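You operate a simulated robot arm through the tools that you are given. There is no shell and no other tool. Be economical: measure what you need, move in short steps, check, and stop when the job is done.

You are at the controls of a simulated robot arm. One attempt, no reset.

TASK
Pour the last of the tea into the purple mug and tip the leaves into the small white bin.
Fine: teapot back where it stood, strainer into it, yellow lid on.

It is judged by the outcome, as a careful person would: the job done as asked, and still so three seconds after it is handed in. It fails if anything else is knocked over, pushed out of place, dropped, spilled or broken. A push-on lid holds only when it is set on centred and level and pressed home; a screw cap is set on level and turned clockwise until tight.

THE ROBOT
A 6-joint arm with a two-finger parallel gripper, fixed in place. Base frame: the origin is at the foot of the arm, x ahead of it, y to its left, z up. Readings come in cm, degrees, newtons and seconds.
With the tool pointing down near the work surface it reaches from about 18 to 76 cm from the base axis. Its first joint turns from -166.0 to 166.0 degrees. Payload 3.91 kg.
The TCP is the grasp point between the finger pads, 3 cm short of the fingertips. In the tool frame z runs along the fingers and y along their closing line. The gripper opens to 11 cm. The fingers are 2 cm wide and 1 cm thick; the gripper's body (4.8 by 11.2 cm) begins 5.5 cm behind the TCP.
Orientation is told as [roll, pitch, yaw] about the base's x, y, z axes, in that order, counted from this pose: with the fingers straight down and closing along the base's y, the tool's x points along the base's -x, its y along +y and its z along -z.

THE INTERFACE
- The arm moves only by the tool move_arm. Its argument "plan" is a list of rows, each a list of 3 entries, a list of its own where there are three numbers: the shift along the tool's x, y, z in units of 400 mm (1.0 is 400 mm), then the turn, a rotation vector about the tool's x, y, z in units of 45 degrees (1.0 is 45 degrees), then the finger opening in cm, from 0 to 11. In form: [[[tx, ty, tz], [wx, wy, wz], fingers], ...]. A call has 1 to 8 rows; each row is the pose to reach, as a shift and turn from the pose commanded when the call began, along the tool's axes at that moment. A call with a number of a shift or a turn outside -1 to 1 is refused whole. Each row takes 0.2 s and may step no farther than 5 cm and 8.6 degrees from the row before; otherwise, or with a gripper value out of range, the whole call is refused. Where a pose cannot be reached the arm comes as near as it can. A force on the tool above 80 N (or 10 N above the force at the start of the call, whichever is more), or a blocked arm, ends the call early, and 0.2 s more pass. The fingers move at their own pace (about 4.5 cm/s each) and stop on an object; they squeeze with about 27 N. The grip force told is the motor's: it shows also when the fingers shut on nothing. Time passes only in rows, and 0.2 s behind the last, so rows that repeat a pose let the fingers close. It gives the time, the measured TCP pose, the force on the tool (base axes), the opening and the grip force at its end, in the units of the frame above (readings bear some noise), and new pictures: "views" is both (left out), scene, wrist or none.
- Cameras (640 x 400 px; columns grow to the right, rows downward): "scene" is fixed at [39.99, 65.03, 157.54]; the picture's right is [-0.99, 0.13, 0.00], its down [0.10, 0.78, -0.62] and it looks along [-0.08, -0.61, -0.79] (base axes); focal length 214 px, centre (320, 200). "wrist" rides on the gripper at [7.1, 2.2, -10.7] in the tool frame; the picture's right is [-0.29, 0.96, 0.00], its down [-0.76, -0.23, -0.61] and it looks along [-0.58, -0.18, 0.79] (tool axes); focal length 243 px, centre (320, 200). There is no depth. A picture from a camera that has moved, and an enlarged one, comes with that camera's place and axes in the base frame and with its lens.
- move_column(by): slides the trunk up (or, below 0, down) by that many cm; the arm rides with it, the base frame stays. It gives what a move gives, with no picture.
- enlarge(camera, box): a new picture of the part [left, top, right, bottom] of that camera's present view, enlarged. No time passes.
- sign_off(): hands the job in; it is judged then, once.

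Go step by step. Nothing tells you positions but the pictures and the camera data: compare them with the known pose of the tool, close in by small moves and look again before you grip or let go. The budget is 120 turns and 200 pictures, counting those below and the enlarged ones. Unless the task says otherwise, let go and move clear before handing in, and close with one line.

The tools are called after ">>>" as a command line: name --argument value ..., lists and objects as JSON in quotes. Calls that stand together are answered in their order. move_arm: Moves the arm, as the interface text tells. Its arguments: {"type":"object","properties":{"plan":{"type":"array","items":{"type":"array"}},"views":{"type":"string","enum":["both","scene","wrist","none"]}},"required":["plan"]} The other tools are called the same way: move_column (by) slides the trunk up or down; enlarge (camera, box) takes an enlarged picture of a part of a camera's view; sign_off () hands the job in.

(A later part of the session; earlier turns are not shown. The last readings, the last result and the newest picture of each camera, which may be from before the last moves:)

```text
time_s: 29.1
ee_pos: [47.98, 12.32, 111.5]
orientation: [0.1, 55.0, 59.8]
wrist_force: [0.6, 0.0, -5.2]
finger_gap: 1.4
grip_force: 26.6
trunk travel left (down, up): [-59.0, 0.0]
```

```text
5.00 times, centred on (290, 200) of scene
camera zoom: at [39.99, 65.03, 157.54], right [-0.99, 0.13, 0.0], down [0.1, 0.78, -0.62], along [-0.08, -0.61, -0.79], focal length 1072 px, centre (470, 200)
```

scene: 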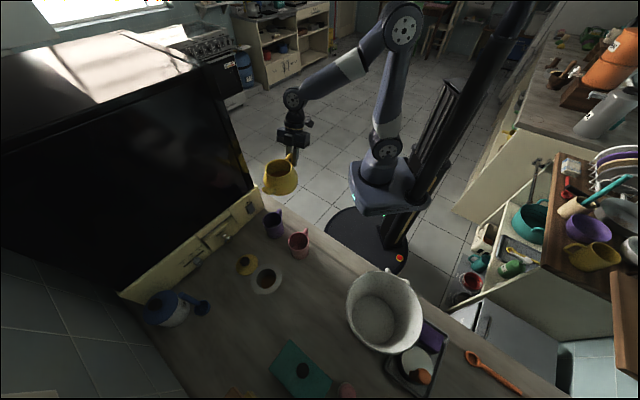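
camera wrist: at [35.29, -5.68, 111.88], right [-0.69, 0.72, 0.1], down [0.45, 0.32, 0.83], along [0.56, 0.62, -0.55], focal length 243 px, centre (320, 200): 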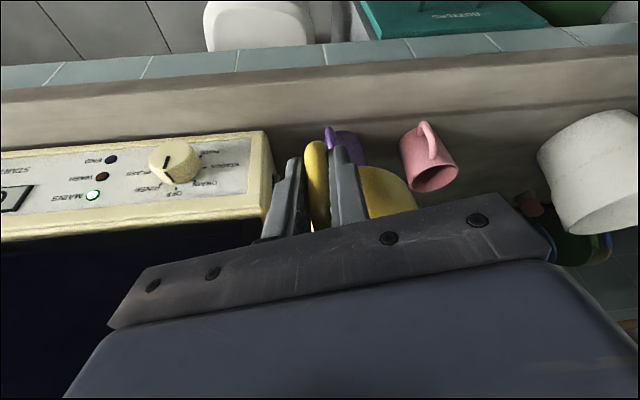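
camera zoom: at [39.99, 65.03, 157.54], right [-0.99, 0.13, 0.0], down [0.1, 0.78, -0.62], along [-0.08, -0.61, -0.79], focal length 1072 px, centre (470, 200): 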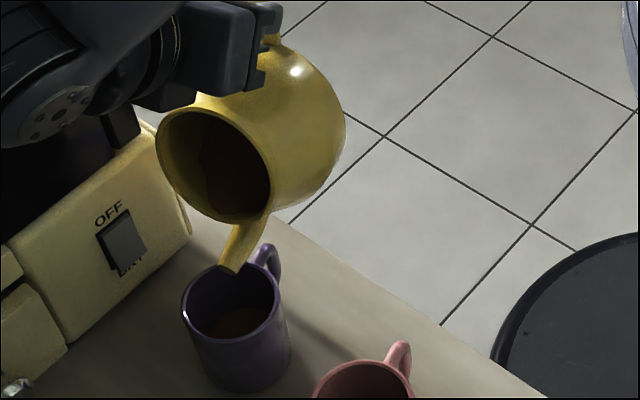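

>>> move_arm --plan '[[[-0.0075, 0, -0.0311], [0, 0.083, 0], 0], [[-0.0075, 0, -0.0311], [0, 0.083, 0], 0]]' --views "none"

>>> enlarge --camera "scene" --box '[240, 160, 340, 240]'

```text
time_s: 29.6
ee_pos: [47.32, 11.92, 110.33]
orientation: [-0.1, 58.8, 59.8]
wrist_force: [0.1, -0.3, -5.1]
finger_gap: 1.38
grip_force: 27.3
out of reach, approached as far as the arm can: row 1, 2
trunk travel left (down, up): [-59.0, 0.0]
```

```text
5.00 times, centred on (290, 200) of scene
camera zoom: at [39.99, 65.03, 157.54], right [-0.99, 0.13, 0.0], down [0.1, 0.78, -0.62], along [-0.08, -0.61, -0.79], focal length 1072 px, centre (470, 200)
```

zoom: 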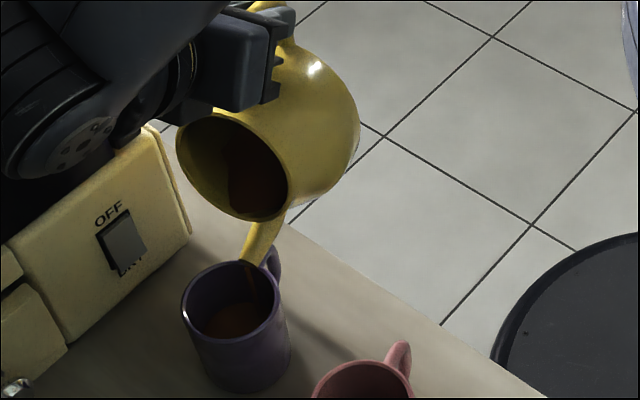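

Tea is flowing again into the mug. I'll hold until it stops.

>>> move_arm --plan '[[[0, 0, 0], [0, 0, 0], 0], [[0, 0, 0], [0, 0, 0], 0], [[0, 0, 0], [0, 0, 0], 0], [[0, 0, 0], [0, 0, 0], 0], [[0, 0, 0], [0, 0, 0], 0], [[0, 0, 0], [0, 0, 0], 0]]' --views "none"

>>> enlarge --camera "scene" --box '[240, 160, 340, 240]'

```text
time_s: 31.1
ee_pos: [47.33, 11.76, 110.25]
orientation: [0.0, 58.7, 60.0]
wrist_force: [-0.7, -0.2, -5.1]
finger_gap: 1.39
grip_force: 27.2
trunk travel left (down, up): [-59.0, 0.0]
```

```text
5.00 times, centred on (290, 200) of scene
camera zoom: at [39.99, 65.03, 157.54], right [-0.99, 0.13, 0.0], down [0.1, 0.78, -0.62], along [-0.08, -0.61, -0.79], focal length 1072 px, centre (470, 200)
```

zoom: 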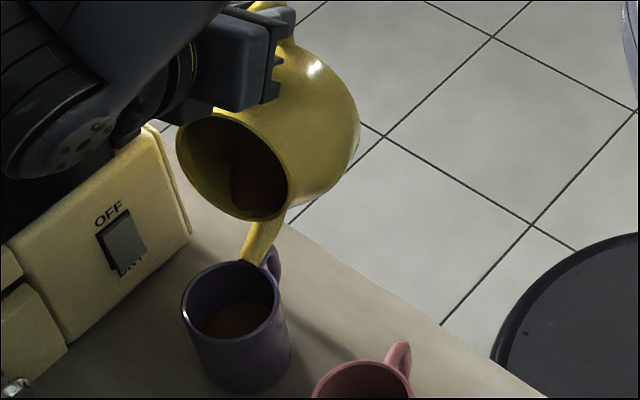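

The flow has stopped but a little tea remains. I'll swing the pot around the mug axis so the arm has more reach for a steeper tilt.

>>> move_arm --plan '[[[0.0187, 0, -0.0114], [0, -0.097, 0], 0], [[0.0374, 0, -0.0227], [0, -0.194, 0], 0], [[0.0374, 0, -0.0227], [0, -0.194, 0], 0]]' --views "none"

>>> move_arm --plan '[[[-0.002, -0.028, -0.0025], [0.119, 0, -0.1], 0], [[-0.0063, -0.0555, -0.0076], [0.238, 0, -0.2], 0], [[-0.0127, -0.0818, -0.0151], [0.357, 0, -0.3], 0], [[-0.0212, -0.1068, -0.0253], [0.477, 0, -0.4], 0], [[-0.0315, -0.13, -0.0375], [0.596, 0, -0.5], 0]]' --views "both"

>>> enlarge --camera "scene" --box '[230, 140, 350, 240]'

```text
time_s: 31.9
ee_pos: [47.33, 11.79, 112.16]
orientation: [0.1, 50.1, 59.8]
wrist_force: [0.2, -0.3, -5.0]
finger_gap: 1.39
grip_force: 26.8
trunk travel left (down, up): [-59.0, 0.0]
```

```text
time_s: 33.0
ee_pos: [52.83, 11.03, 112.0]
orientation: [0.2, 50.1, 95.1]
wrist_force: [-0.2, 0.0, -4.8]
finger_gap: 1.38
grip_force: 27.5
trunk travel left (down, up): [-59.0, 0.0]
camera wrist: at [50.42, 14.44, 124.51], right [-0.97, 0.1, -0.22], down [0.15, 0.97, -0.19], along [0.19, -0.22, -0.96], focal length 243 px, centre (320, 200)
```

scene: 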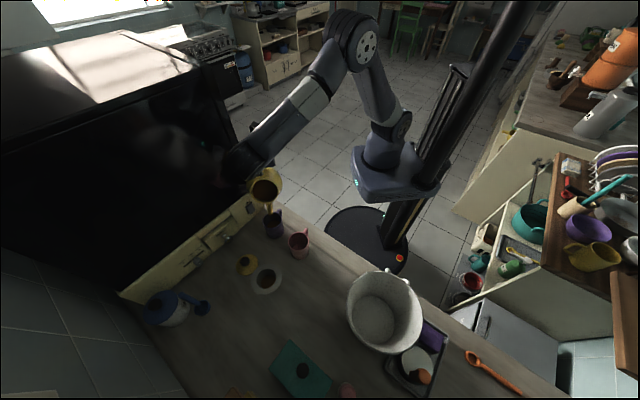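
wrist: 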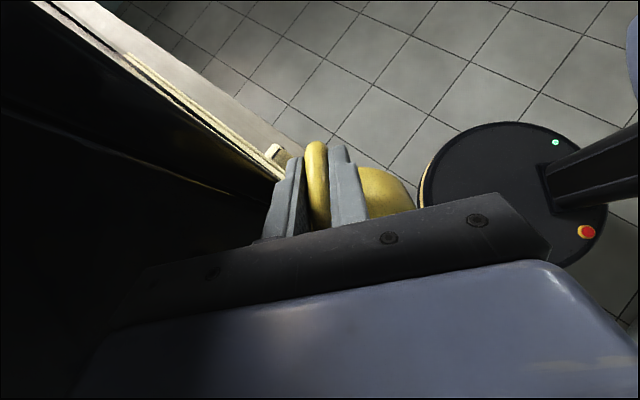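

```text
4.00 times, centred on (290, 190) of scene
camera zoom: at [39.99, 65.03, 157.54], right [-0.99, 0.13, 0.0], down [0.1, 0.78, -0.62], along [-0.08, -0.61, -0.79], focal length 858 px, centre (440, 240)
```

zoom: 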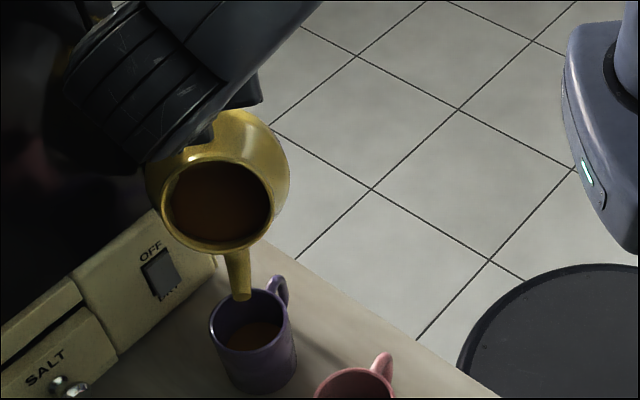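

>>> move_arm --plan '[[[-0.0075, 0, -0.0136], [0, 0.083, 0], 0], [[-0.015, 0, -0.0272], [0, 0.167, 0], 0], [[-0.0295, 0, -0.055], [0, 0.25, 0], 0], [[-0.0295, 0, -0.055], [0, 0.25, 0], 0], [[-0.0295, 0, -0.055], [0, 0.25, 0], 0]]' --views "none"

>>> enlarge --camera "scene" --box '[230, 140, 350, 240]'

```text
time_s: 34.2
ee_pos: [52.68, 13.26, 112.56]
orientation: [0.2, 61.3, 95.0]
wrist_force: [-0.1, -0.4, -4.6]
finger_gap: 1.42
grip_force: 27.2
trunk travel left (down, up): [-59.0, 0.0]
```

```text
4.00 times, centred on (290, 190) of scene
camera zoom: at [39.99, 65.03, 157.54], right [-0.99, 0.13, 0.0], down [0.1, 0.78, -0.62], along [-0.08, -0.61, -0.79], focal length 858 px, centre (440, 240)
```

zoom: 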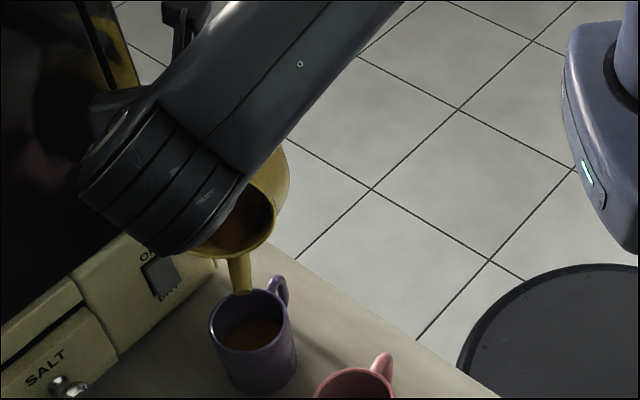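

>>> move_arm --plan '[[[-0.008, 0, -0.03], [0, 0.083, 0], 0], [[-0.008, 0, -0.03], [0, 0.083, 0], 0], [[-0.008, 0, -0.03], [0, 0.083, 0], 0], [[-0.0185, 0, -0.06], [0, 0.167, 0], 0], [[-0.0185, 0, -0.06], [0, 0.167, 0], 0], [[-0.0185, 0, -0.06], [0, 0.167, 0], 0]]' --views "none"

>>> enlarge --camera "scene" --box '[230, 140, 350, 240]'

```text
time_s: 35.6
ee_pos: [52.57, 15.88, 113.02]
orientation: [0.1, 68.7, 95.0]
wrist_force: [0.0, 0.2, -4.1]
finger_gap: 1.37
grip_force: 27.1
trunk travel left (down, up): [-59.0, 0.0]
```

```text
4.00 times, centred on (290, 190) of scene
camera zoom: at [39.99, 65.03, 157.54], right [-0.99, 0.13, 0.0], down [0.1, 0.78, -0.62], along [-0.08, -0.61, -0.79], focal length 858 px, centre (440, 240)
```

zoom: 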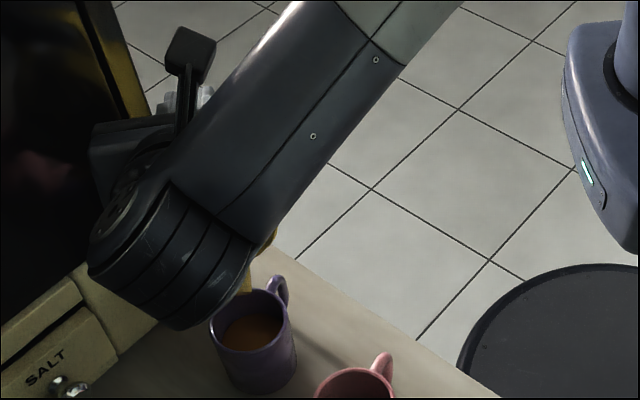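

>>> move_arm --plan '[[[-0.0077, 0, -0.0308], [0, 0.083, 0], 0], [[-0.0077, 0, -0.0308], [0, 0.083, 0], 0], [[-0.0077, 0, -0.0308], [0, 0.083, 0], 0], [[-0.0172, 0, -0.0614], [0, 0.167, 0], 0], [[-0.0172, 0, -0.0614], [0, 0.167, 0], 0], [[-0.0172, 0, -0.0614], [0, 0.167, 0], 0], [[-0.0172, 0, -0.0614], [0, 0.167, 0], 0]]' --views "none"

>>> enlarge --camera "scene" --box '[230, 140, 350, 240]'

```text
time_s: 37.2
ee_pos: [52.21, 18.41, 113.2]
orientation: [0.4, 76.3, 95.2]
wrist_force: [-0.2, 0.1, -4.6]
finger_gap: 1.39
grip_force: 27.0
trunk travel left (down, up): [-59.0, 0.0]
```

```text
4.00 times, centred on (290, 190) of scene
camera zoom: at [39.99, 65.03, 157.54], right [-0.99, 0.13, 0.0], down [0.1, 0.78, -0.62], along [-0.08, -0.61, -0.79], focal length 858 px, centre (440, 240)
```

zoom: 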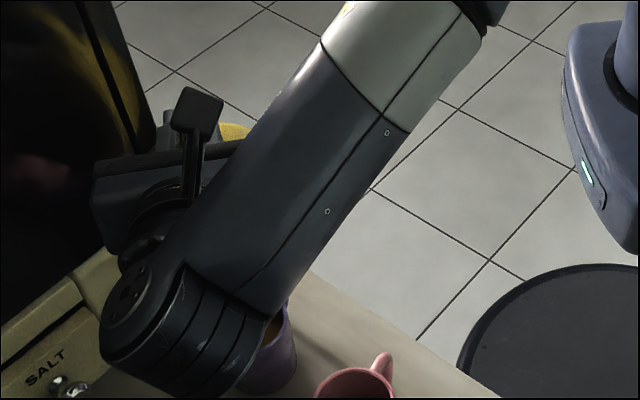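

>>> move_arm --plan '[[[0, 0, 0], [0, 0, 0], 0], [[0, 0, 0], [0, 0, 0], 0], [[0, 0, 0], [0, 0, 0], 0], [[0, 0, 0], [0, 0, 0], 0], [[0, 0, 0], [0, 0, 0], 0], [[0, 0, 0], [0, 0, 0], 0]]' --views "none"

>>> enlarge --camera "wrist" --box '[200, 60, 520, 260]'

```text
time_s: 38.6
ee_pos: [52.18, 18.4, 113.34]
orientation: [0.4, 76.3, 95.3]
wrist_force: [0.1, 0.5, -4.9]
finger_gap: 1.38
grip_force: 27.8
trunk travel left (down, up): [-59.0, 0.0]
```

```text
2.00 times, centred on (360, 160) of wrist
camera zoom: at [49.4, 26.95, 122.8], right [-0.96, -0.01, -0.28], down [0.16, 0.79, -0.6], along [0.23, -0.62, -0.75], focal length 485 px, centre (240, 280)
```

zoom: 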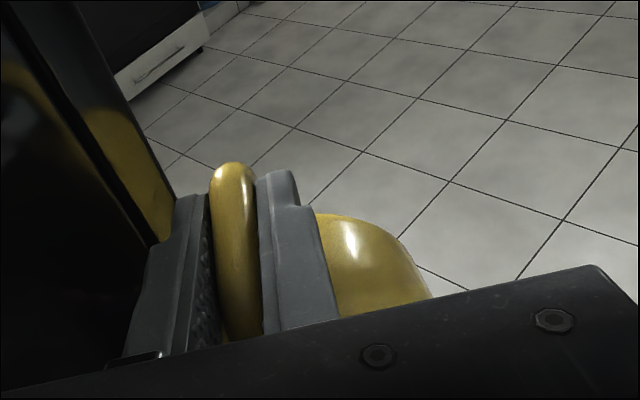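

>>> move_arm --plan '[[[0.0151, 0, 0.0617], [0, -0.167, 0], 0], [[0.0303, 0, 0.1238], [0, -0.333, 0], 0], [[0.044, 0, 0.18], [0, -0.5, 0], 0], [[0.044, 0, 0.18], [0, -0.5, 0], 0]]' --views "none"

>>> enlarge --camera "scene" --box '[230, 140, 350, 240]'

```text
time_s: 39.6
ee_pos: [52.84, 10.91, 113.2]
orientation: [0.2, 53.8, 95.1]
wrist_force: [-0.9, 1.0, -4.7]
finger_gap: 1.39
grip_force: 27.2
trunk travel left (down, up): [-59.0, 0.0]
```

```text
4.00 times, centred on (290, 190) of scene
camera zoom: at [39.99, 65.03, 157.54], right [-0.99, 0.13, 0.0], down [0.1, 0.78, -0.62], along [-0.08, -0.61, -0.79], focal length 858 px, centre (440, 240)
```

zoom: 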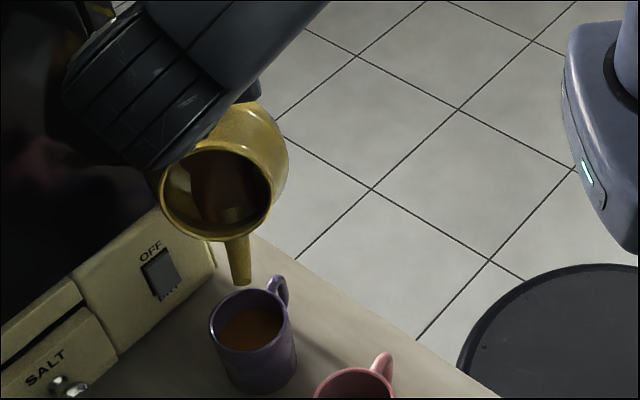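

>>> enlarge --camera "scene" --box '[240, 170, 290, 215]'

>>> enlarge --camera "scene" --box '[255, 205, 295, 240]'

```text
8.89 times, centred on (265, 192) of scene
camera zoom: at [39.99, 65.03, 157.54], right [-0.99, 0.13, 0.0], down [0.1, 0.78, -0.62], along [-0.08, -0.61, -0.79], focal length 1906 px, centre (809, 267)
```

zoom: 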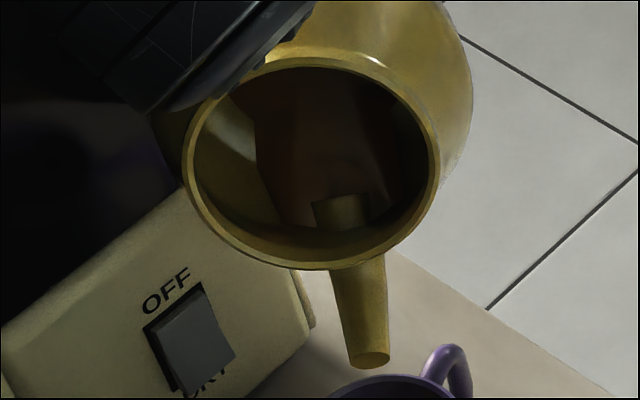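

```text
11.43 times, centred on (275, 222) of scene
camera zoom: at [39.99, 65.03, 157.54], right [-0.99, 0.13, 0.0], down [0.1, 0.78, -0.62], along [-0.08, -0.61, -0.79], focal length 2451 px, centre (834, -57)
```

zoom: 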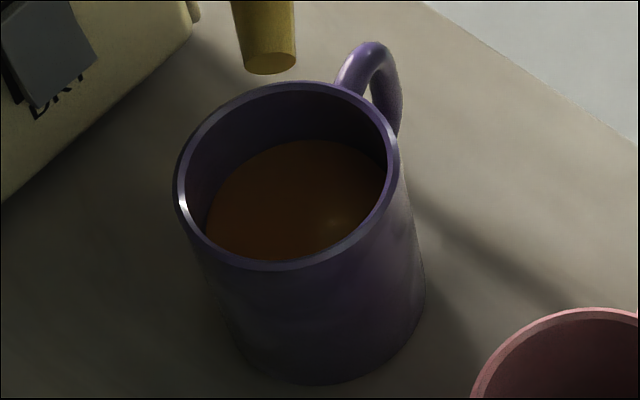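

The pot looks empty, with no pool at the spout inlet, and the mug holds the tea with no spill in view. Now I'll untilt and carry the pot home.

>>> move_arm --plan '[[[0, 0.025, 0], [0, -0.18, 0], 0], [[0, 0.05, 0], [0, -0.36, 0], 0], [[0, 0.075, 0], [0, -0.54, 0], 0], [[0, 0.1, 0], [0, -0.72, 0], 0], [[0, 0.125, 0], [0, -0.9, 0], 0]]' --views "none"

>>> move_arm --plan '[[[0, 0, 0], [0, -0.15, 0], 0], [[0, 0, 0], [0, -0.3, 0], 0], [[0, 0, 0], [0, -0.45, 0], 0], [[0, 0, 0], [0, -0.6, 0], 0], [[0, 0, 0], [0, -0.739, 0], 0]]' --views "scene"

```text
time_s: 40.9
ee_pos: [47.64, 10.52, 113.31]
orientation: [-0.1, 13.2, 94.8]
wrist_force: [0.4, 0.1, -3.5]
finger_gap: 1.4
grip_force: 27.1
trunk travel left (down, up): [-59.0, 0.0]
```

```text
time_s: 42.0
ee_pos: [47.86, 10.54, 113.24]
orientation: [0.0, -19.9, 94.7]
wrist_force: [0.1, 0.4, -4.1]
finger_gap: 1.39
grip_force: 27.3
trunk travel left (down, up): [-59.0, 0.0]
```

scene: 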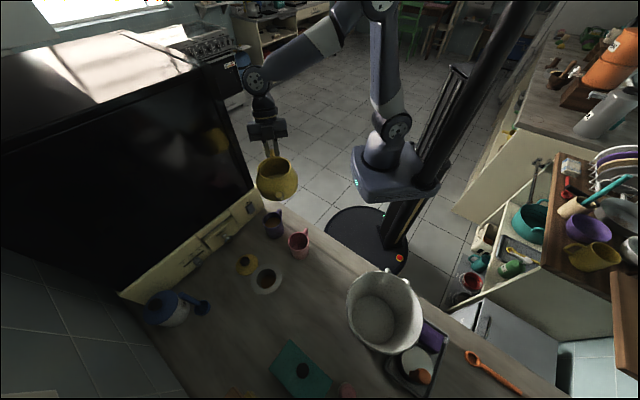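

>>> move_arm --plan '[[[-0.038, 0.024, 0.033], [0.011, 0, 0.03], 0], [[-0.1, 0.063, 0.088], [0.029, 0, 0.079], 0], [[-0.167, 0.1055, 0.146], [0.048, 0, 0.131], 0], [[-0.238, 0.151, 0.209], [0.068, 0, 0.187], 0], [[-0.31, 0.196, 0.272], [0.088, 0, 0.243], 0], [[-0.381, 0.241, 0.334], [0.109, 0, 0.299], 0], [[-0.44, 0.278, 0.386], [0.126, 0, 0.345], 0], [[-0.4765, 0.3015, 0.418], [0.136, 0, 0.374], 0]]' --views "scene"

```text
time_s: 43.9
ee_pos: [33.76, 33.03, 104.02]
orientation: [0.0, -19.9, 76.9]
wrist_force: [0.0, 0.7, -4.0]
finger_gap: 1.37
grip_force: 26.8
trunk travel left (down, up): [-59.0, 0.0]
```

scene: 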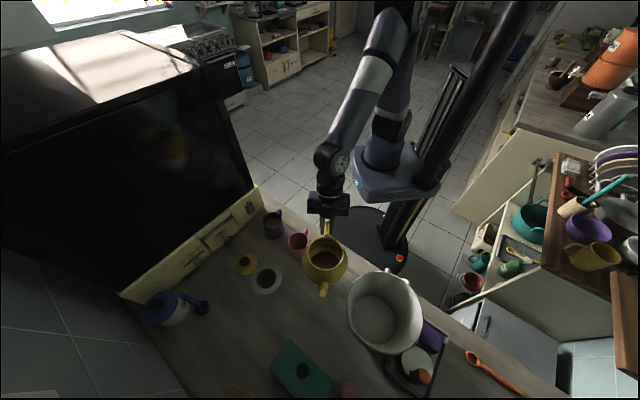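

>>> move_arm --plan '[[[0.02, -0.004, 0.06], [0, 0, 0], 0], [[0.047, -0.004, 0.135], [0, 0, 0], 0], [[0.075, -0.004, 0.21], [0, 0, 0], 0], [[0.1, -0.004, 0.28], [0, 0, 0], 0], [[0.1172, -0.004, 0.33], [0, 0, 0], 0], [[0.1172, -0.004, 0.33], [0, 0, 0], 0]]' --views "none"

>>> enlarge --camera "scene" --box '[270, 170, 390, 320]'

>>> enlarge --camera "wrist" --box '[230, 60, 430, 240]'

```text
time_s: 45.2
ee_pos: [33.96, 32.98, 89.93]
orientation: [0.0, -19.9, 76.9]
wrist_force: [-0.7, 0.4, -4.2]
finger_gap: 1.39
grip_force: 27.1
trunk travel left (down, up): [-59.0, 0.0]
```

```text
2.67 times, centred on (330, 245) of scene
camera zoom: at [39.99, 65.03, 157.54], right [-0.99, 0.13, 0.0], down [0.1, 0.78, -0.62], along [-0.08, -0.61, -0.79], focal length 572 px, centre (293, 80)
```

zoom: 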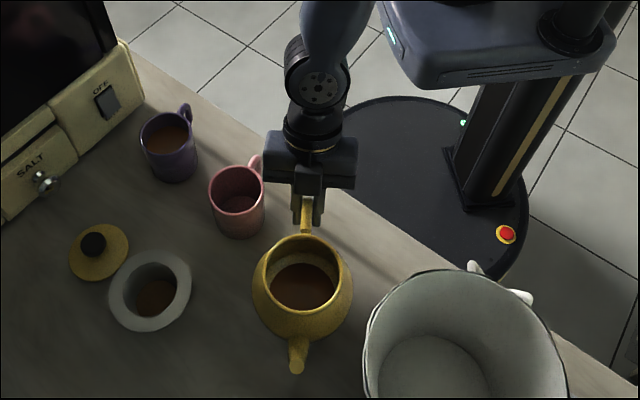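

```text
2.22 times, centred on (330, 150) of wrist
camera zoom: at [29.54, 23.41, 97.67], right [-0.87, 0.48, 0.1], down [0.34, 0.44, 0.83], along [0.36, 0.76, -0.55], focal length 539 px, centre (298, 311)
```

zoom: 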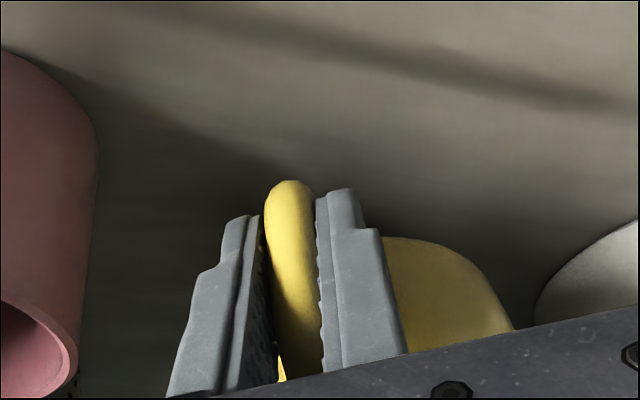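

>>> enlarge --camera "scene" --box '[295, 225, 355, 270]'

```text
8.89 times, centred on (325, 248) of scene
camera zoom: at [39.99, 65.03, 157.54], right [-0.99, 0.13, 0.0], down [0.1, 0.78, -0.62], along [-0.08, -0.61, -0.79], focal length 1906 px, centre (276, -222)
```

zoom: 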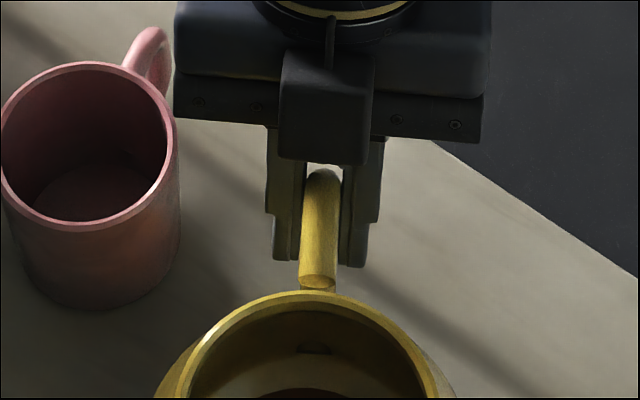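

>>> enlarge --camera "scene" --box '[295, 245, 355, 290]'

```text
8.89 times, centred on (325, 268) of scene
camera zoom: at [39.99, 65.03, 157.54], right [-0.99, 0.13, 0.0], down [0.1, 0.78, -0.62], along [-0.08, -0.61, -0.79], focal length 1906 px, centre (276, -400)
```

zoom: 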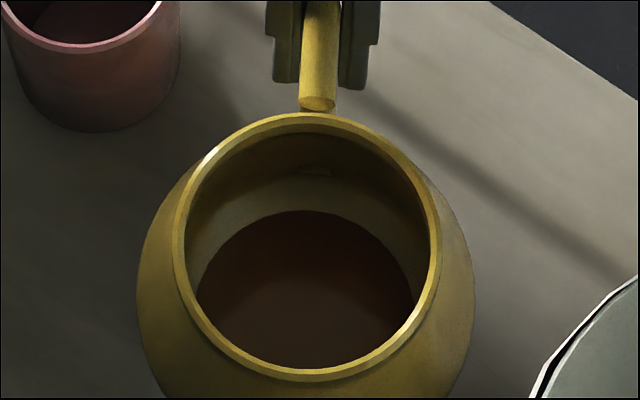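

Some brown is visible inside the pot, and I can't tell whether it's tea or a stained floor. I'll tilt the pot a little in mid-air: liquid would shift relative to the pot, a stain won't.

>>> move_arm --plan '[[[-0.034, 0, -0.094], [0, 0, 0], 0], [[-0.068, 0, -0.188], [0, 0.16, 0], 0], [[-0.068, 0, -0.188], [0, 0.34, 0], 0], [[-0.068, 0, -0.188], [0, 0.52, 0], 0], [[-0.068, 0, -0.188], [0, 0.7, 0], 0], [[-0.068, 0, -0.188], [0, 0.7, 0], 0]]' --views "none"

>>> enlarge --camera "scene" --box '[285, 235, 365, 295]'

```text
time_s: 46.6
ee_pos: [34.09, 32.97, 98.04]
orientation: [0.0, 11.7, 76.9]
wrist_force: [0.0, -0.6, -4.0]
finger_gap: 1.4
grip_force: 27.4
trunk travel left (down, up): [-59.0, 0.0]
```

```text
6.67 times, centred on (325, 265) of scene
camera zoom: at [39.99, 65.03, 157.54], right [-0.99, 0.13, 0.0], down [0.1, 0.78, -0.62], along [-0.08, -0.61, -0.79], focal length 1430 px, centre (287, -233)
```

zoom: 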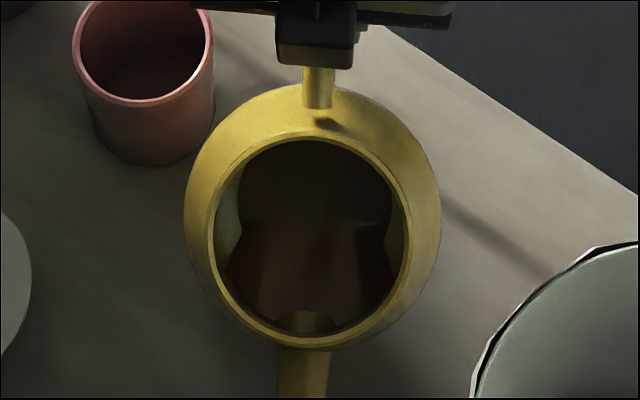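

>>> enlarge --camera "scene" --box '[308, 250, 340, 290]'

```text
10.00 times, centred on (324, 270) of scene
camera zoom: at [39.99, 65.03, 157.54], right [-0.99, 0.13, 0.0], down [0.1, 0.78, -0.62], along [-0.08, -0.61, -0.79], focal length 2145 px, centre (280, -500)
```

zoom: 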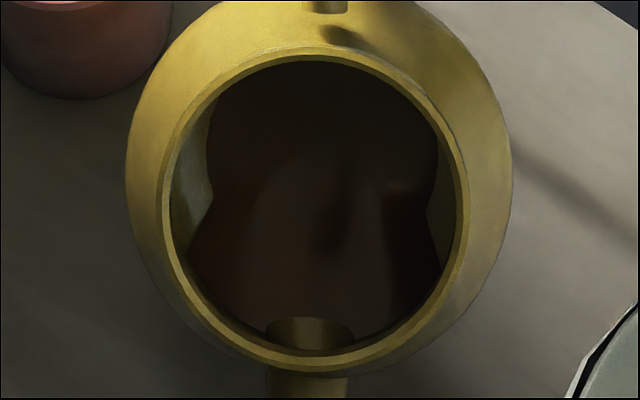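

>>> move_arm --plan '[[[0.02, 0, -0.098], [0, 0.16, 0], 0], [[0.041, 0, -0.196], [0, 0.33, 0], 0], [[0.041, 0, -0.196], [0, 0.5, 0], 0], [[0.041, 0, -0.196], [0, 0.65, 0], 0], [[0.041, 0, -0.196], [0, 0.65, 0], 0]]' --views "none"

>>> enlarge --camera "scene" --box '[295, 235, 365, 290]'

```text
time_s: 47.9
ee_pos: [33.9, 32.99, 106.07]
orientation: [0.1, 40.9, 76.9]
wrist_force: [0.1, 0.2, -3.5]
finger_gap: 1.41
grip_force: 27.6
trunk travel left (down, up): [-59.0, 0.0]
```

```text
7.27 times, centred on (330, 262) of scene
camera zoom: at [39.99, 65.03, 157.54], right [-0.99, 0.13, 0.0], down [0.1, 0.78, -0.62], along [-0.08, -0.61, -0.79], focal length 1560 px, centre (247, -254)
```

zoom: 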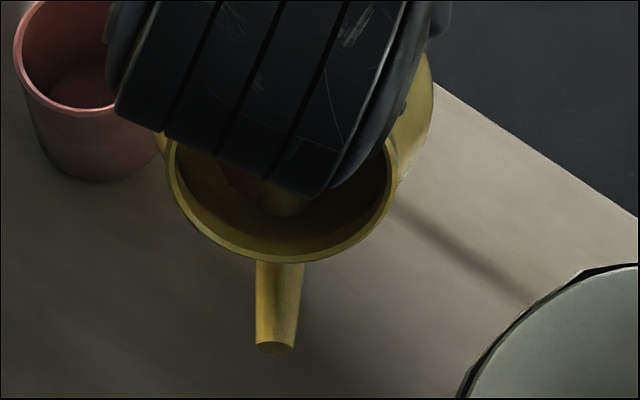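

The brown strip moves with tilt, so a small pool (roughly 20 ml) remains. I'll go back to the mug and drain it at a steeper tilt.

>>> move_arm --plan '[[[0.058, 0, -0.067], [0, 0, 0], 0], [[0.116, 0, -0.134], [0, 0, 0], 0]]' --views "none"

>>> move_arm --plan '[[[0.03, -0.053, 0.025], [0.024, 0, -0.028], 0], [[0.072, -0.129, 0.062], [0.058, 0, -0.067], 0], [[0.12, -0.217, 0.104], [0.098, 0, -0.113], 0], [[0.168, -0.305, 0.146], [0.138, 0, -0.159], 0], [[0.216, -0.39, 0.187], [0.178, 0, -0.205], 0], [[0.262, -0.472, 0.227], [0.215, 0, -0.248], 0], [[0.3, -0.542, 0.26], [0.247, 0, -0.285], 0], [[0.325, -0.586, 0.2815], [0.265, 0, -0.306], 0]]' --views "none"

>>> enlarge --camera "scene" --box '[230, 140, 350, 240]'

```text
time_s: 48.5
ee_pos: [33.85, 33.12, 113.22]
orientation: [0.1, 40.9, 76.9]
wrist_force: [-1.2, 0.2, -3.3]
finger_gap: 1.39
grip_force: 27.2
trunk travel left (down, up): [-59.0, 0.0]
```

```text
time_s: 50.2
ee_pos: [52.86, 10.98, 113.02]
orientation: [0.2, 40.8, 95.2]
wrist_force: [0.2, -0.4, -3.5]
finger_gap: 1.37
grip_force: 27.3
trunk travel left (down, up): [-59.0, 0.0]
```

```text
4.00 times, centred on (290, 190) of scene
camera zoom: at [39.99, 65.03, 157.54], right [-0.99, 0.13, 0.0], down [0.1, 0.78, -0.62], along [-0.08, -0.61, -0.79], focal length 858 px, centre (440, 240)
```

zoom: 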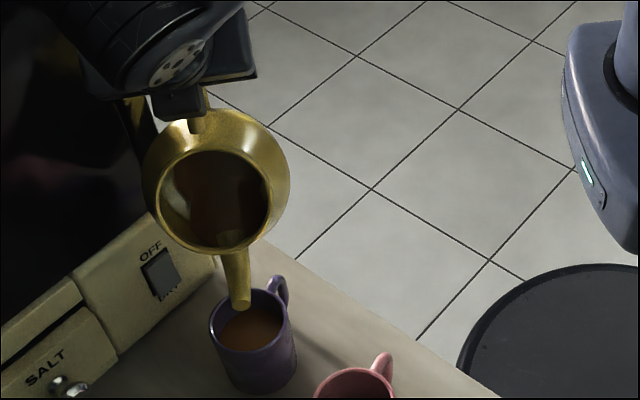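

>>> move_arm --plan '[[[0, 0, 0], [0, 0.144, 0], 0], [[0, 0, 0], [0, 0.288, 0], 0]]' --views "none"

>>> move_arm --plan '[[[-0.034, 0, -0.0464], [0, 0.167, 0], 0], [[-0.0719, 0, -0.098], [0, 0.333, 0], 0], [[-0.1094, 0, -0.149], [0, 0.5, 0], 0], [[-0.1094, 0, -0.149], [0, 0.5, 0], 0], [[-0.1094, 0, -0.149], [0, 0.5, 0], 0], [[-0.1094, 0, -0.149], [0, 0.5, 0], 0], [[-0.1094, 0, -0.149], [0, 0.5, 0], 0], [[-0.1094, 0, -0.149], [0, 0.5, 0], 0]]' --views "none"

>>> enlarge --camera "scene" --box '[250, 190, 310, 245]'

```text
time_s: 50.9
ee_pos: [52.93, 11.08, 113.0]
orientation: [0.1, 54.0, 95.2]
wrist_force: [-1.2, 1.8, -5.0]
finger_gap: 1.42
grip_force: 26.7
trunk travel left (down, up): [-59.0, 0.0]
```

```text
time_s: 52.6
ee_pos: [52.35, 18.43, 112.99]
orientation: [0.2, 76.4, 95.2]
wrist_force: [0.3, 0.3, -4.3]
finger_gap: 1.42
grip_force: 26.7
trunk travel left (down, up): [-59.0, 0.0]
```

```text
7.27 times, centred on (280, 218) of scene
camera zoom: at [39.99, 65.03, 157.54], right [-0.99, 0.13, 0.0], down [0.1, 0.78, -0.62], along [-0.08, -0.61, -0.79], focal length 1560 px, centre (611, 73)
```

zoom: 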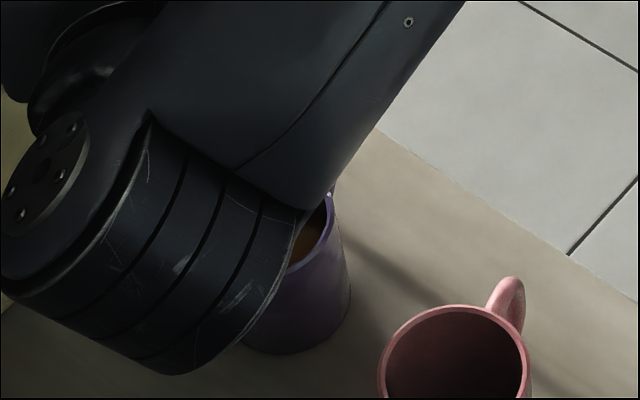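

>>> move_arm --plan '[[[-0.006, 0, -0.024], [0, 0.086, 0], 0], [[-0.0119, 0, -0.0485], [0, 0.172, 0], 0], [[-0.0119, 0, -0.0485], [0, 0.172, 0], 0], [[-0.0119, 0, -0.0485], [0, 0.172, 0], 0], [[-0.0119, 0, -0.0485], [0, 0.172, 0], 0], [[-0.018, 0, -0.075], [0, 0.255, 0], 0], [[-0.025, 0, -0.102], [0, 0.339, 0], 0], [[-0.025, 0, -0.102], [0, 0.339, 0], 0]]' --views "none"

>>> enlarge --camera "scene" --box '[230, 140, 350, 240]'

```text
time_s: 54.5
ee_pos: [52.55, 15.65, 110.85]
orientation: [100.6, 89.9, -162.1]
wrist_force: [-1.9, -0.2, -4.4]
finger_gap: 1.4
grip_force: 26.7
out of reach, approached as far as the arm can: row 1, 2, 3, 4, 5, 6, 7, 8
trunk travel left (down, up): [-59.0, 0.0]
```

```text
4.00 times, centred on (290, 190) of scene
camera zoom: at [39.99, 65.03, 157.54], right [-0.99, 0.13, 0.0], down [0.1, 0.78, -0.62], along [-0.08, -0.61, -0.79], focal length 858 px, centre (440, 240)
```

zoom: 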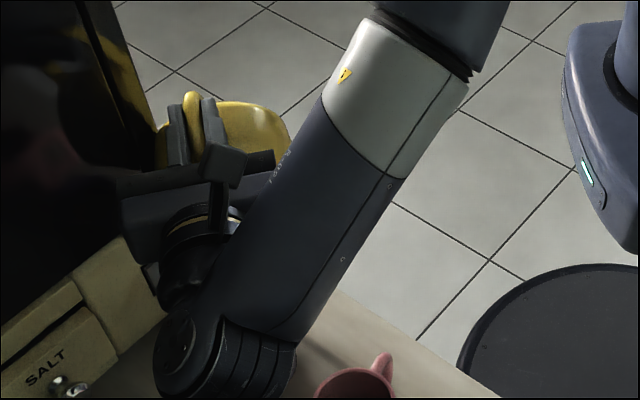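

Out of reach again at this tilt, which left the spout behind the mug. I'll back out upward now and inspect.

>>> move_arm --plan '[[[0.04, 0, 0.02], [0, -0.1, 0], 0], [[0.065, 0, 0.04], [0, -0.25, 0], 0], [[0.08, 0, 0.06], [0, -0.4, 0], 0], [[0.09, 0, 0.09], [0, -0.56, 0], 0], [[0.095, 0, 0.12], [0, -0.72, 0], 0], [[0.095, 0, 0.12], [0, -0.72, 0], 0]]' --views "none"

>>> enlarge --camera "scene" --box '[230, 140, 350, 240]'

>>> enlarge --camera "scene" --box '[250, 195, 305, 240]'

```text
time_s: 55.9
ee_pos: [52.91, 11.18, 114.63]
orientation: [0.0, 59.1, 95.2]
wrist_force: [0.0, -0.6, -5.1]
finger_gap: 1.37
grip_force: 27.0
trunk travel left (down, up): [-59.0, 0.0]
```

```text
4.00 times, centred on (290, 190) of scene
camera zoom: at [39.99, 65.03, 157.54], right [-0.99, 0.13, 0.0], down [0.1, 0.78, -0.62], along [-0.08, -0.61, -0.79], focal length 858 px, centre (440, 240)
```

zoom: 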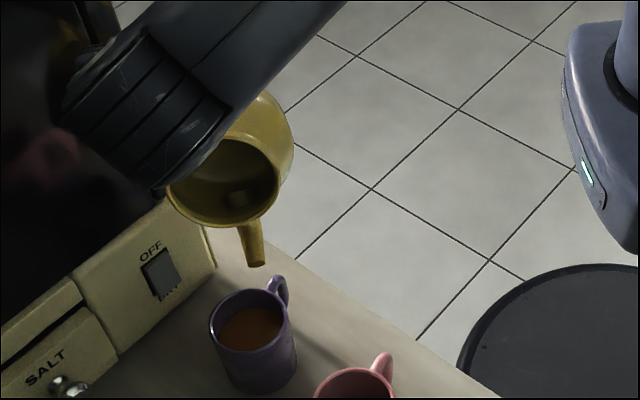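

```text
8.89 times, centred on (278, 218) of scene
camera zoom: at [39.99, 65.03, 157.54], right [-0.99, 0.13, 0.0], down [0.1, 0.78, -0.62], along [-0.08, -0.61, -0.79], focal length 1906 px, centre (698, 44)
```

zoom: 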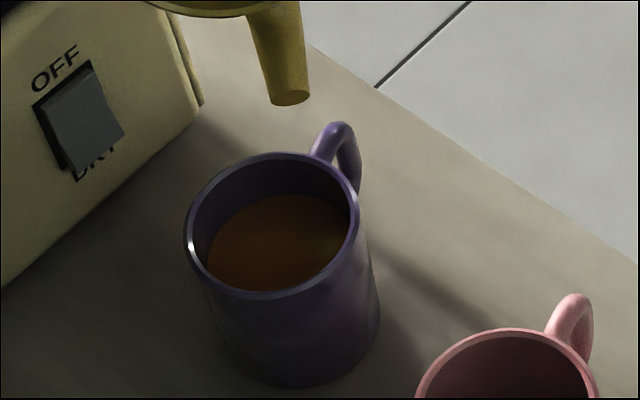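

>>> enlarge --camera "scene" --box '[245, 165, 290, 210]'

```text
8.89 times, centred on (268, 188) of scene
camera zoom: at [39.99, 65.03, 157.54], right [-0.99, 0.13, 0.0], down [0.1, 0.78, -0.62], along [-0.08, -0.61, -0.79], focal length 1906 px, centre (787, 311)
```

zoom: 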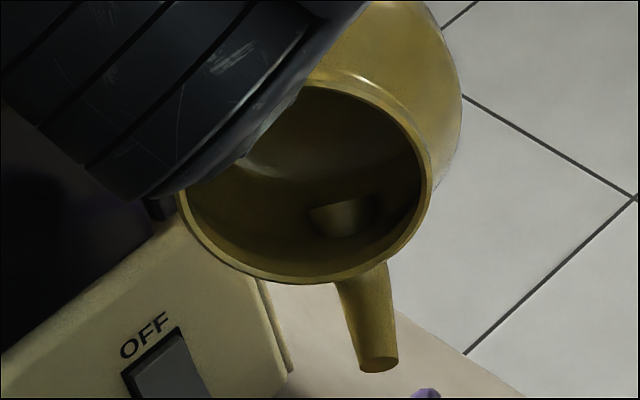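

The pot's interior is now clean yellow, so it's empty. The mug is in place and I see no puddle on the counter. Untilting and taking the pot home.

>>> move_arm --plan '[[[0, 0.025, 0], [0, -0.18, 0], 0], [[0, 0.05, 0], [0, -0.36, 0], 0], [[0, 0.075, 0], [0, -0.54, 0], 0], [[0, 0.1, 0], [0, -0.72, 0], 0], [[0, 0.125, 0], [0, -0.9, 0], 0]]' --views "none"

>>> move_arm --plan '[[[0, 0, 0], [0, -0.175, 0], 0], [[0, 0, 0], [0, -0.35, 0], 0], [[0, 0, 0], [0, -0.525, 0], 0], [[0, 0, 0], [0, -0.7, 0], 0], [[0, 0, 0], [0, -0.858, 0], 0]]' --views "none"

>>> enlarge --camera "scene" --box '[230, 140, 350, 240]'

```text
time_s: 57.0
ee_pos: [47.82, 10.8, 114.78]
orientation: [-0.1, 18.7, 95.2]
wrist_force: [0.0, -0.3, -3.9]
finger_gap: 1.36
grip_force: 26.9
trunk travel left (down, up): [-59.0, 0.0]
```

```text
time_s: 58.2
ee_pos: [48.0, 10.8, 114.76]
orientation: [0.0, -20.0, 95.0]
wrist_force: [-0.5, -0.5, -4.4]
finger_gap: 1.42
grip_force: 27.0
trunk travel left (down, up): [-59.0, 0.0]
```

```text
4.00 times, centred on (290, 190) of scene
camera zoom: at [39.99, 65.03, 157.54], right [-0.99, 0.13, 0.0], down [0.1, 0.78, -0.62], along [-0.08, -0.61, -0.79], focal length 858 px, centre (440, 240)
```

zoom: 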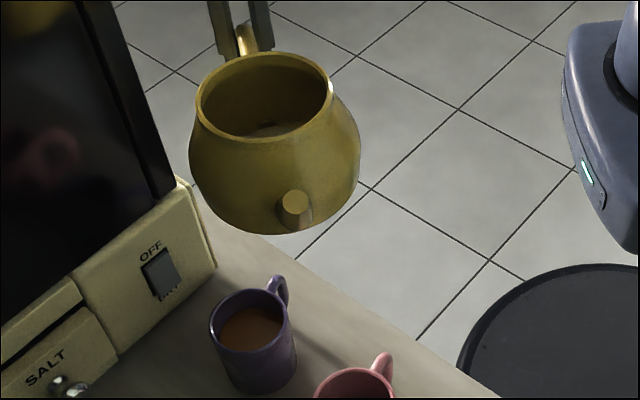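

>>> move_arm --plan '[[[-0.037, 0.024, 0.036], [0.011, 0, 0.03], 0], [[-0.096, 0.063, 0.095], [0.029, 0, 0.079], 0], [[-0.161, 0.105, 0.159], [0.048, 0, 0.132], 0], [[-0.23, 0.15, 0.2265], [0.069, 0, 0.189], 0], [[-0.298, 0.195, 0.294], [0.089, 0, 0.246], 0], [[-0.367, 0.24, 0.362], [0.11, 0, 0.302], 0], [[-0.422, 0.276, 0.417], [0.1265, 0, 0.348], 0], [[-0.459, 0.3005, 0.453], [0.1375, 0, 0.378], 0]]' --views "none"

>>> move_arm --plan '[[[0.02, 0, 0.06], [0, 0, 0], 0], [[0.047, 0, 0.135], [0, 0, 0], 0], [[0.075, 0, 0.21], [0, 0, 0], 0], [[0.1, 0, 0.28], [0, 0, 0], 0], [[0.1197, 0, 0.329], [0, 0, 0], 0], [[0.1197, 0, 0.329], [0, 0, 0], 0]]' --views "none"

>>> enlarge --camera "scene" --box '[270, 170, 390, 320]'

```text
time_s: 60.0
ee_pos: [33.77, 33.3, 103.75]
orientation: [0.1, -19.9, 76.8]
wrist_force: [-0.4, 0.9, -4.7]
finger_gap: 1.39
grip_force: 27.2
trunk travel left (down, up): [-59.0, 0.0]
```

```text
time_s: 61.5
ee_pos: [33.67, 33.16, 89.85]
orientation: [-0.1, -19.9, 77.2]
wrist_force: [0.3, 0.2, -4.2]
finger_gap: 1.41
grip_force: 27.0
trunk travel left (down, up): [-59.0, 0.0]
```

```text
2.67 times, centred on (330, 245) of scene
camera zoom: at [39.99, 65.03, 157.54], right [-0.99, 0.13, 0.0], down [0.1, 0.78, -0.62], along [-0.08, -0.61, -0.79], focal length 572 px, centre (293, 80)
```

zoom: 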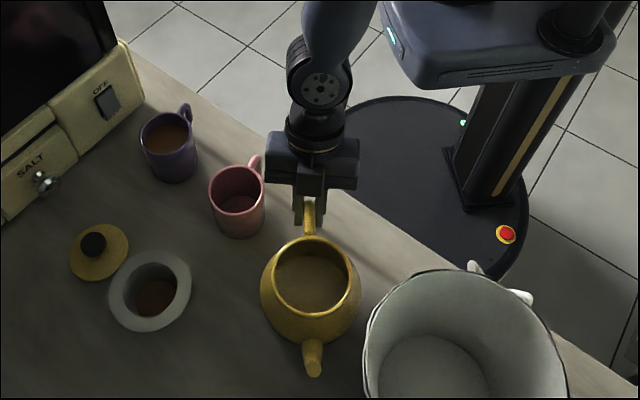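

The pot turned about 5° in the grip. I'll correct the yaw, then compare with the reference picture.

>>> move_arm --plan '[[[0.005, 0.006, -0.002], [0.038, 0, 0.1045], 0], [[0.005, 0.006, -0.002], [0.038, 0, 0.1045], 0]]' --views "none"

>>> enlarge --camera "scene" --box '[270, 170, 390, 320]'

>>> enlarge --camera "wrist" --box '[230, 60, 430, 240]'

```text
time_s: 62.0
ee_pos: [33.41, 32.96, 89.85]
orientation: [0.0, -19.9, 72.0]
wrist_force: [-0.2, -0.6, -4.3]
finger_gap: 1.38
grip_force: 27.1
trunk travel left (down, up): [-59.0, 0.0]
```

```text
2.67 times, centred on (330, 245) of scene
camera zoom: at [39.99, 65.03, 157.54], right [-0.99, 0.13, 0.0], down [0.1, 0.78, -0.62], along [-0.08, -0.61, -0.79], focal length 572 px, centre (293, 80)
```

zoom: 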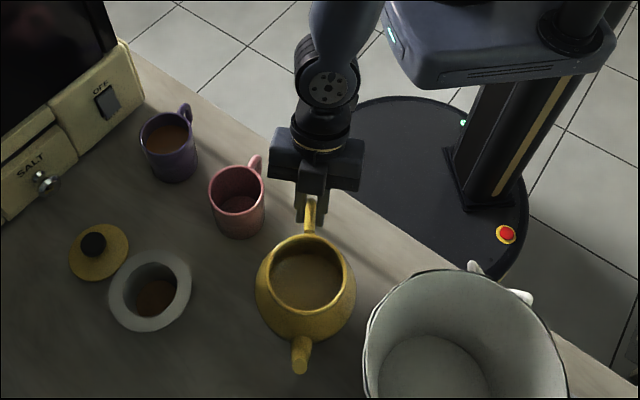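

```text
2.22 times, centred on (330, 150) of wrist
camera zoom: at [28.22, 23.78, 97.68], right [-0.83, 0.56, 0.1], down [0.38, 0.41, 0.83], along [0.42, 0.72, -0.55], focal length 539 px, centre (298, 311)
```

zoom: 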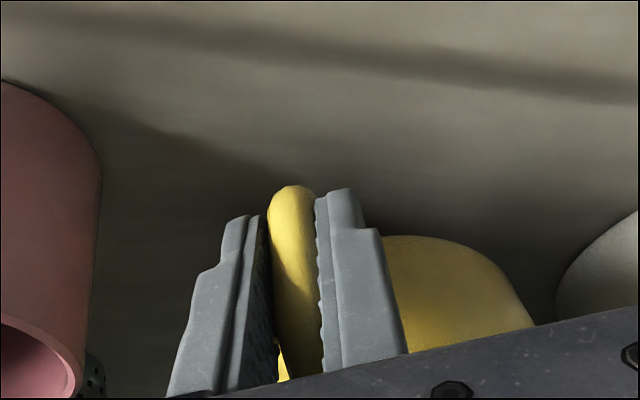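

This matches the reference. I'll lower gently to contact.

>>> move_arm --plan '[[[0.008, 0, 0.022], [0, 0, 0], 0], [[0.016, 0, 0.044], [0, 0, 0], 0], [[0.0222, 0, 0.061], [0, 0, 0], 0], [[0.0222, 0, 0.061], [0, 0, 0], 0]]' --views "none"

>>> enlarge --camera "scene" --box '[270, 170, 390, 320]'

```text
time_s: 63.0
ee_pos: [33.52, 32.91, 87.27]
orientation: [0.0, -19.9, 72.0]
wrist_force: [0.2, 0.1, -4.4]
finger_gap: 1.37
grip_force: 26.9
trunk travel left (down, up): [-59.0, 0.0]
```

```text
2.67 times, centred on (330, 245) of scene
camera zoom: at [39.99, 65.03, 157.54], right [-0.99, 0.13, 0.0], down [0.1, 0.78, -0.62], along [-0.08, -0.61, -0.79], focal length 572 px, centre (293, 80)
```

zoom: 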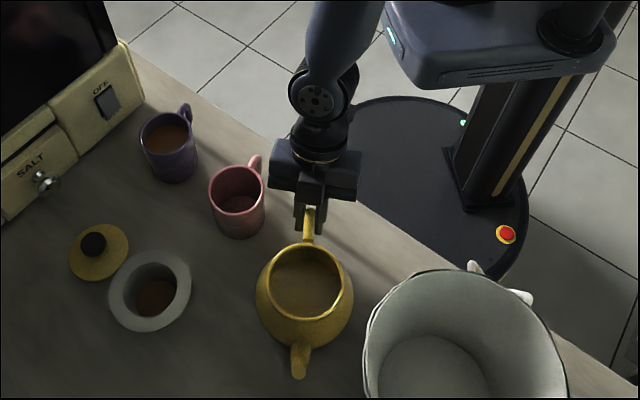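

>>> move_arm --plan '[[[0.0013, 0, 0.0035], [0, 0, 0], 0], [[0.0013, 0, 0.0035], [0, 0, 0], 0]]' --views "none"

>>> move_arm --plan '[[[0.0009, 0, 0.0024], [0, 0, 0], 0], [[0.0009, 0, 0.0024], [0, 0, 0], 0]]' --views "none"

```text
time_s: 63.6
ee_pos: [33.64, 32.9, 87.24]
orientation: [0.0, -19.9, 72.0]
wrist_force: [-1.4, -0.9, 4.6]
finger_gap: 1.39
grip_force: 27.0
trunk travel left (down, up): [-59.0, 0.0]
```

```text
time_s: 64.2
ee_pos: [33.54, 32.84, 87.18]
orientation: [0.1, -20.1, 72.0]
wrist_force: [-1.9, -1.6, 17.8]
finger_gap: 1.37
grip_force: 27.0
trunk travel left (down, up): [-59.0, 0.0]
```

The pot has touched down. I'll relieve the pressure, open, and retreat along the fingers.

>>> move_arm --plan '[[[-0.0012, 0, -0.0033], [0, 0, 0], 0], [[-0.0012, 0, -0.0033], [0, 0, 0], 1.8], [[-0.0012, 0, -0.0033], [0, 0, 0], 2.6], [[-0.0012, 0, -0.0033], [0, 0, 0], 4], [[-0.0012, 0, -0.0033], [0, 0, 0], 4]]' --views "none"

>>> move_arm --plan '[[[0, 0, -0.06], [0, 0, 0], 4], [[0, 0, -0.15], [0, 0, 0], 4], [[0, 0, -0.25], [0, 0, 0], 4], [[0, 0, -0.36], [0, 0, 0], 4], [[0, 0, -0.48], [0, 0, 0], 4]]' --views "both"

>>> enlarge --camera "scene" --box '[220, 190, 380, 320]'

```text
time_s: 65.5
ee_pos: [33.6, 32.91, 87.22]
orientation: [0.0, -19.9, 72.0]
wrist_force: [0.1, 0.6, 0.4]
finger_gap: 4.01
grip_force: 0.2
trunk travel left (down, up): [-59.0, 0.0]
```

```text
time_s: 66.7
ee_pos: [31.4, 26.57, 105.39]
orientation: [0.0, -19.9, 71.9]
wrist_force: [-0.5, -0.4, -0.4]
finger_gap: 4.0
grip_force: 0.1
trunk travel left (down, up): [-59.0, 0.0]
camera wrist: at [26.12, 17.49, 113.16], right [-0.83, 0.56, 0.1], down [0.38, 0.41, 0.83], along [0.42, 0.72, -0.55], focal length 243 px, centre (320, 200)
```

scene: 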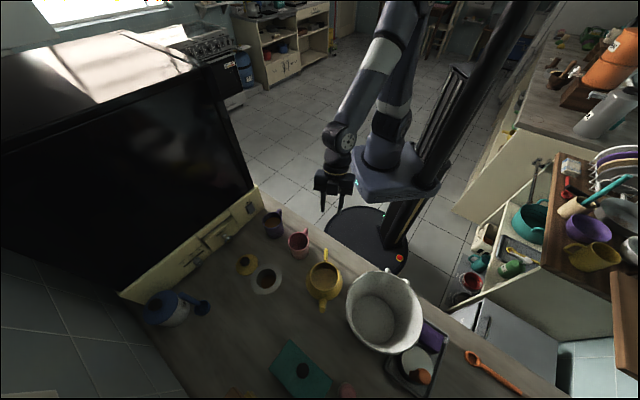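
wrist: 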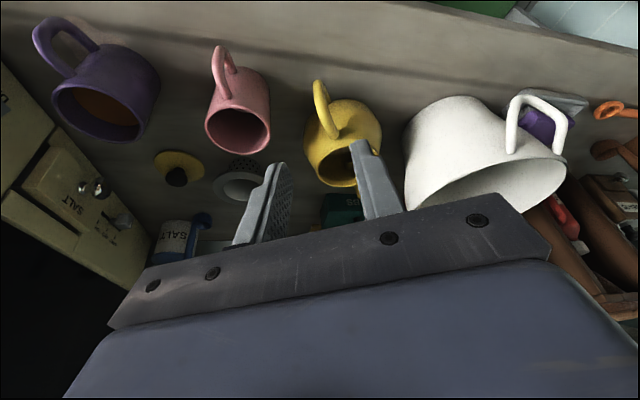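

```text
3.08 times, centred on (300, 255) of scene
camera zoom: at [39.99, 65.03, 157.54], right [-0.99, 0.13, 0.0], down [0.1, 0.78, -0.62], along [-0.08, -0.61, -0.79], focal length 660 px, centre (382, 31)
```

zoom: 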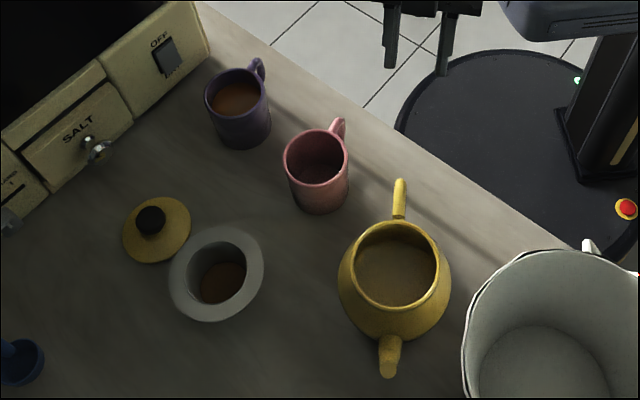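

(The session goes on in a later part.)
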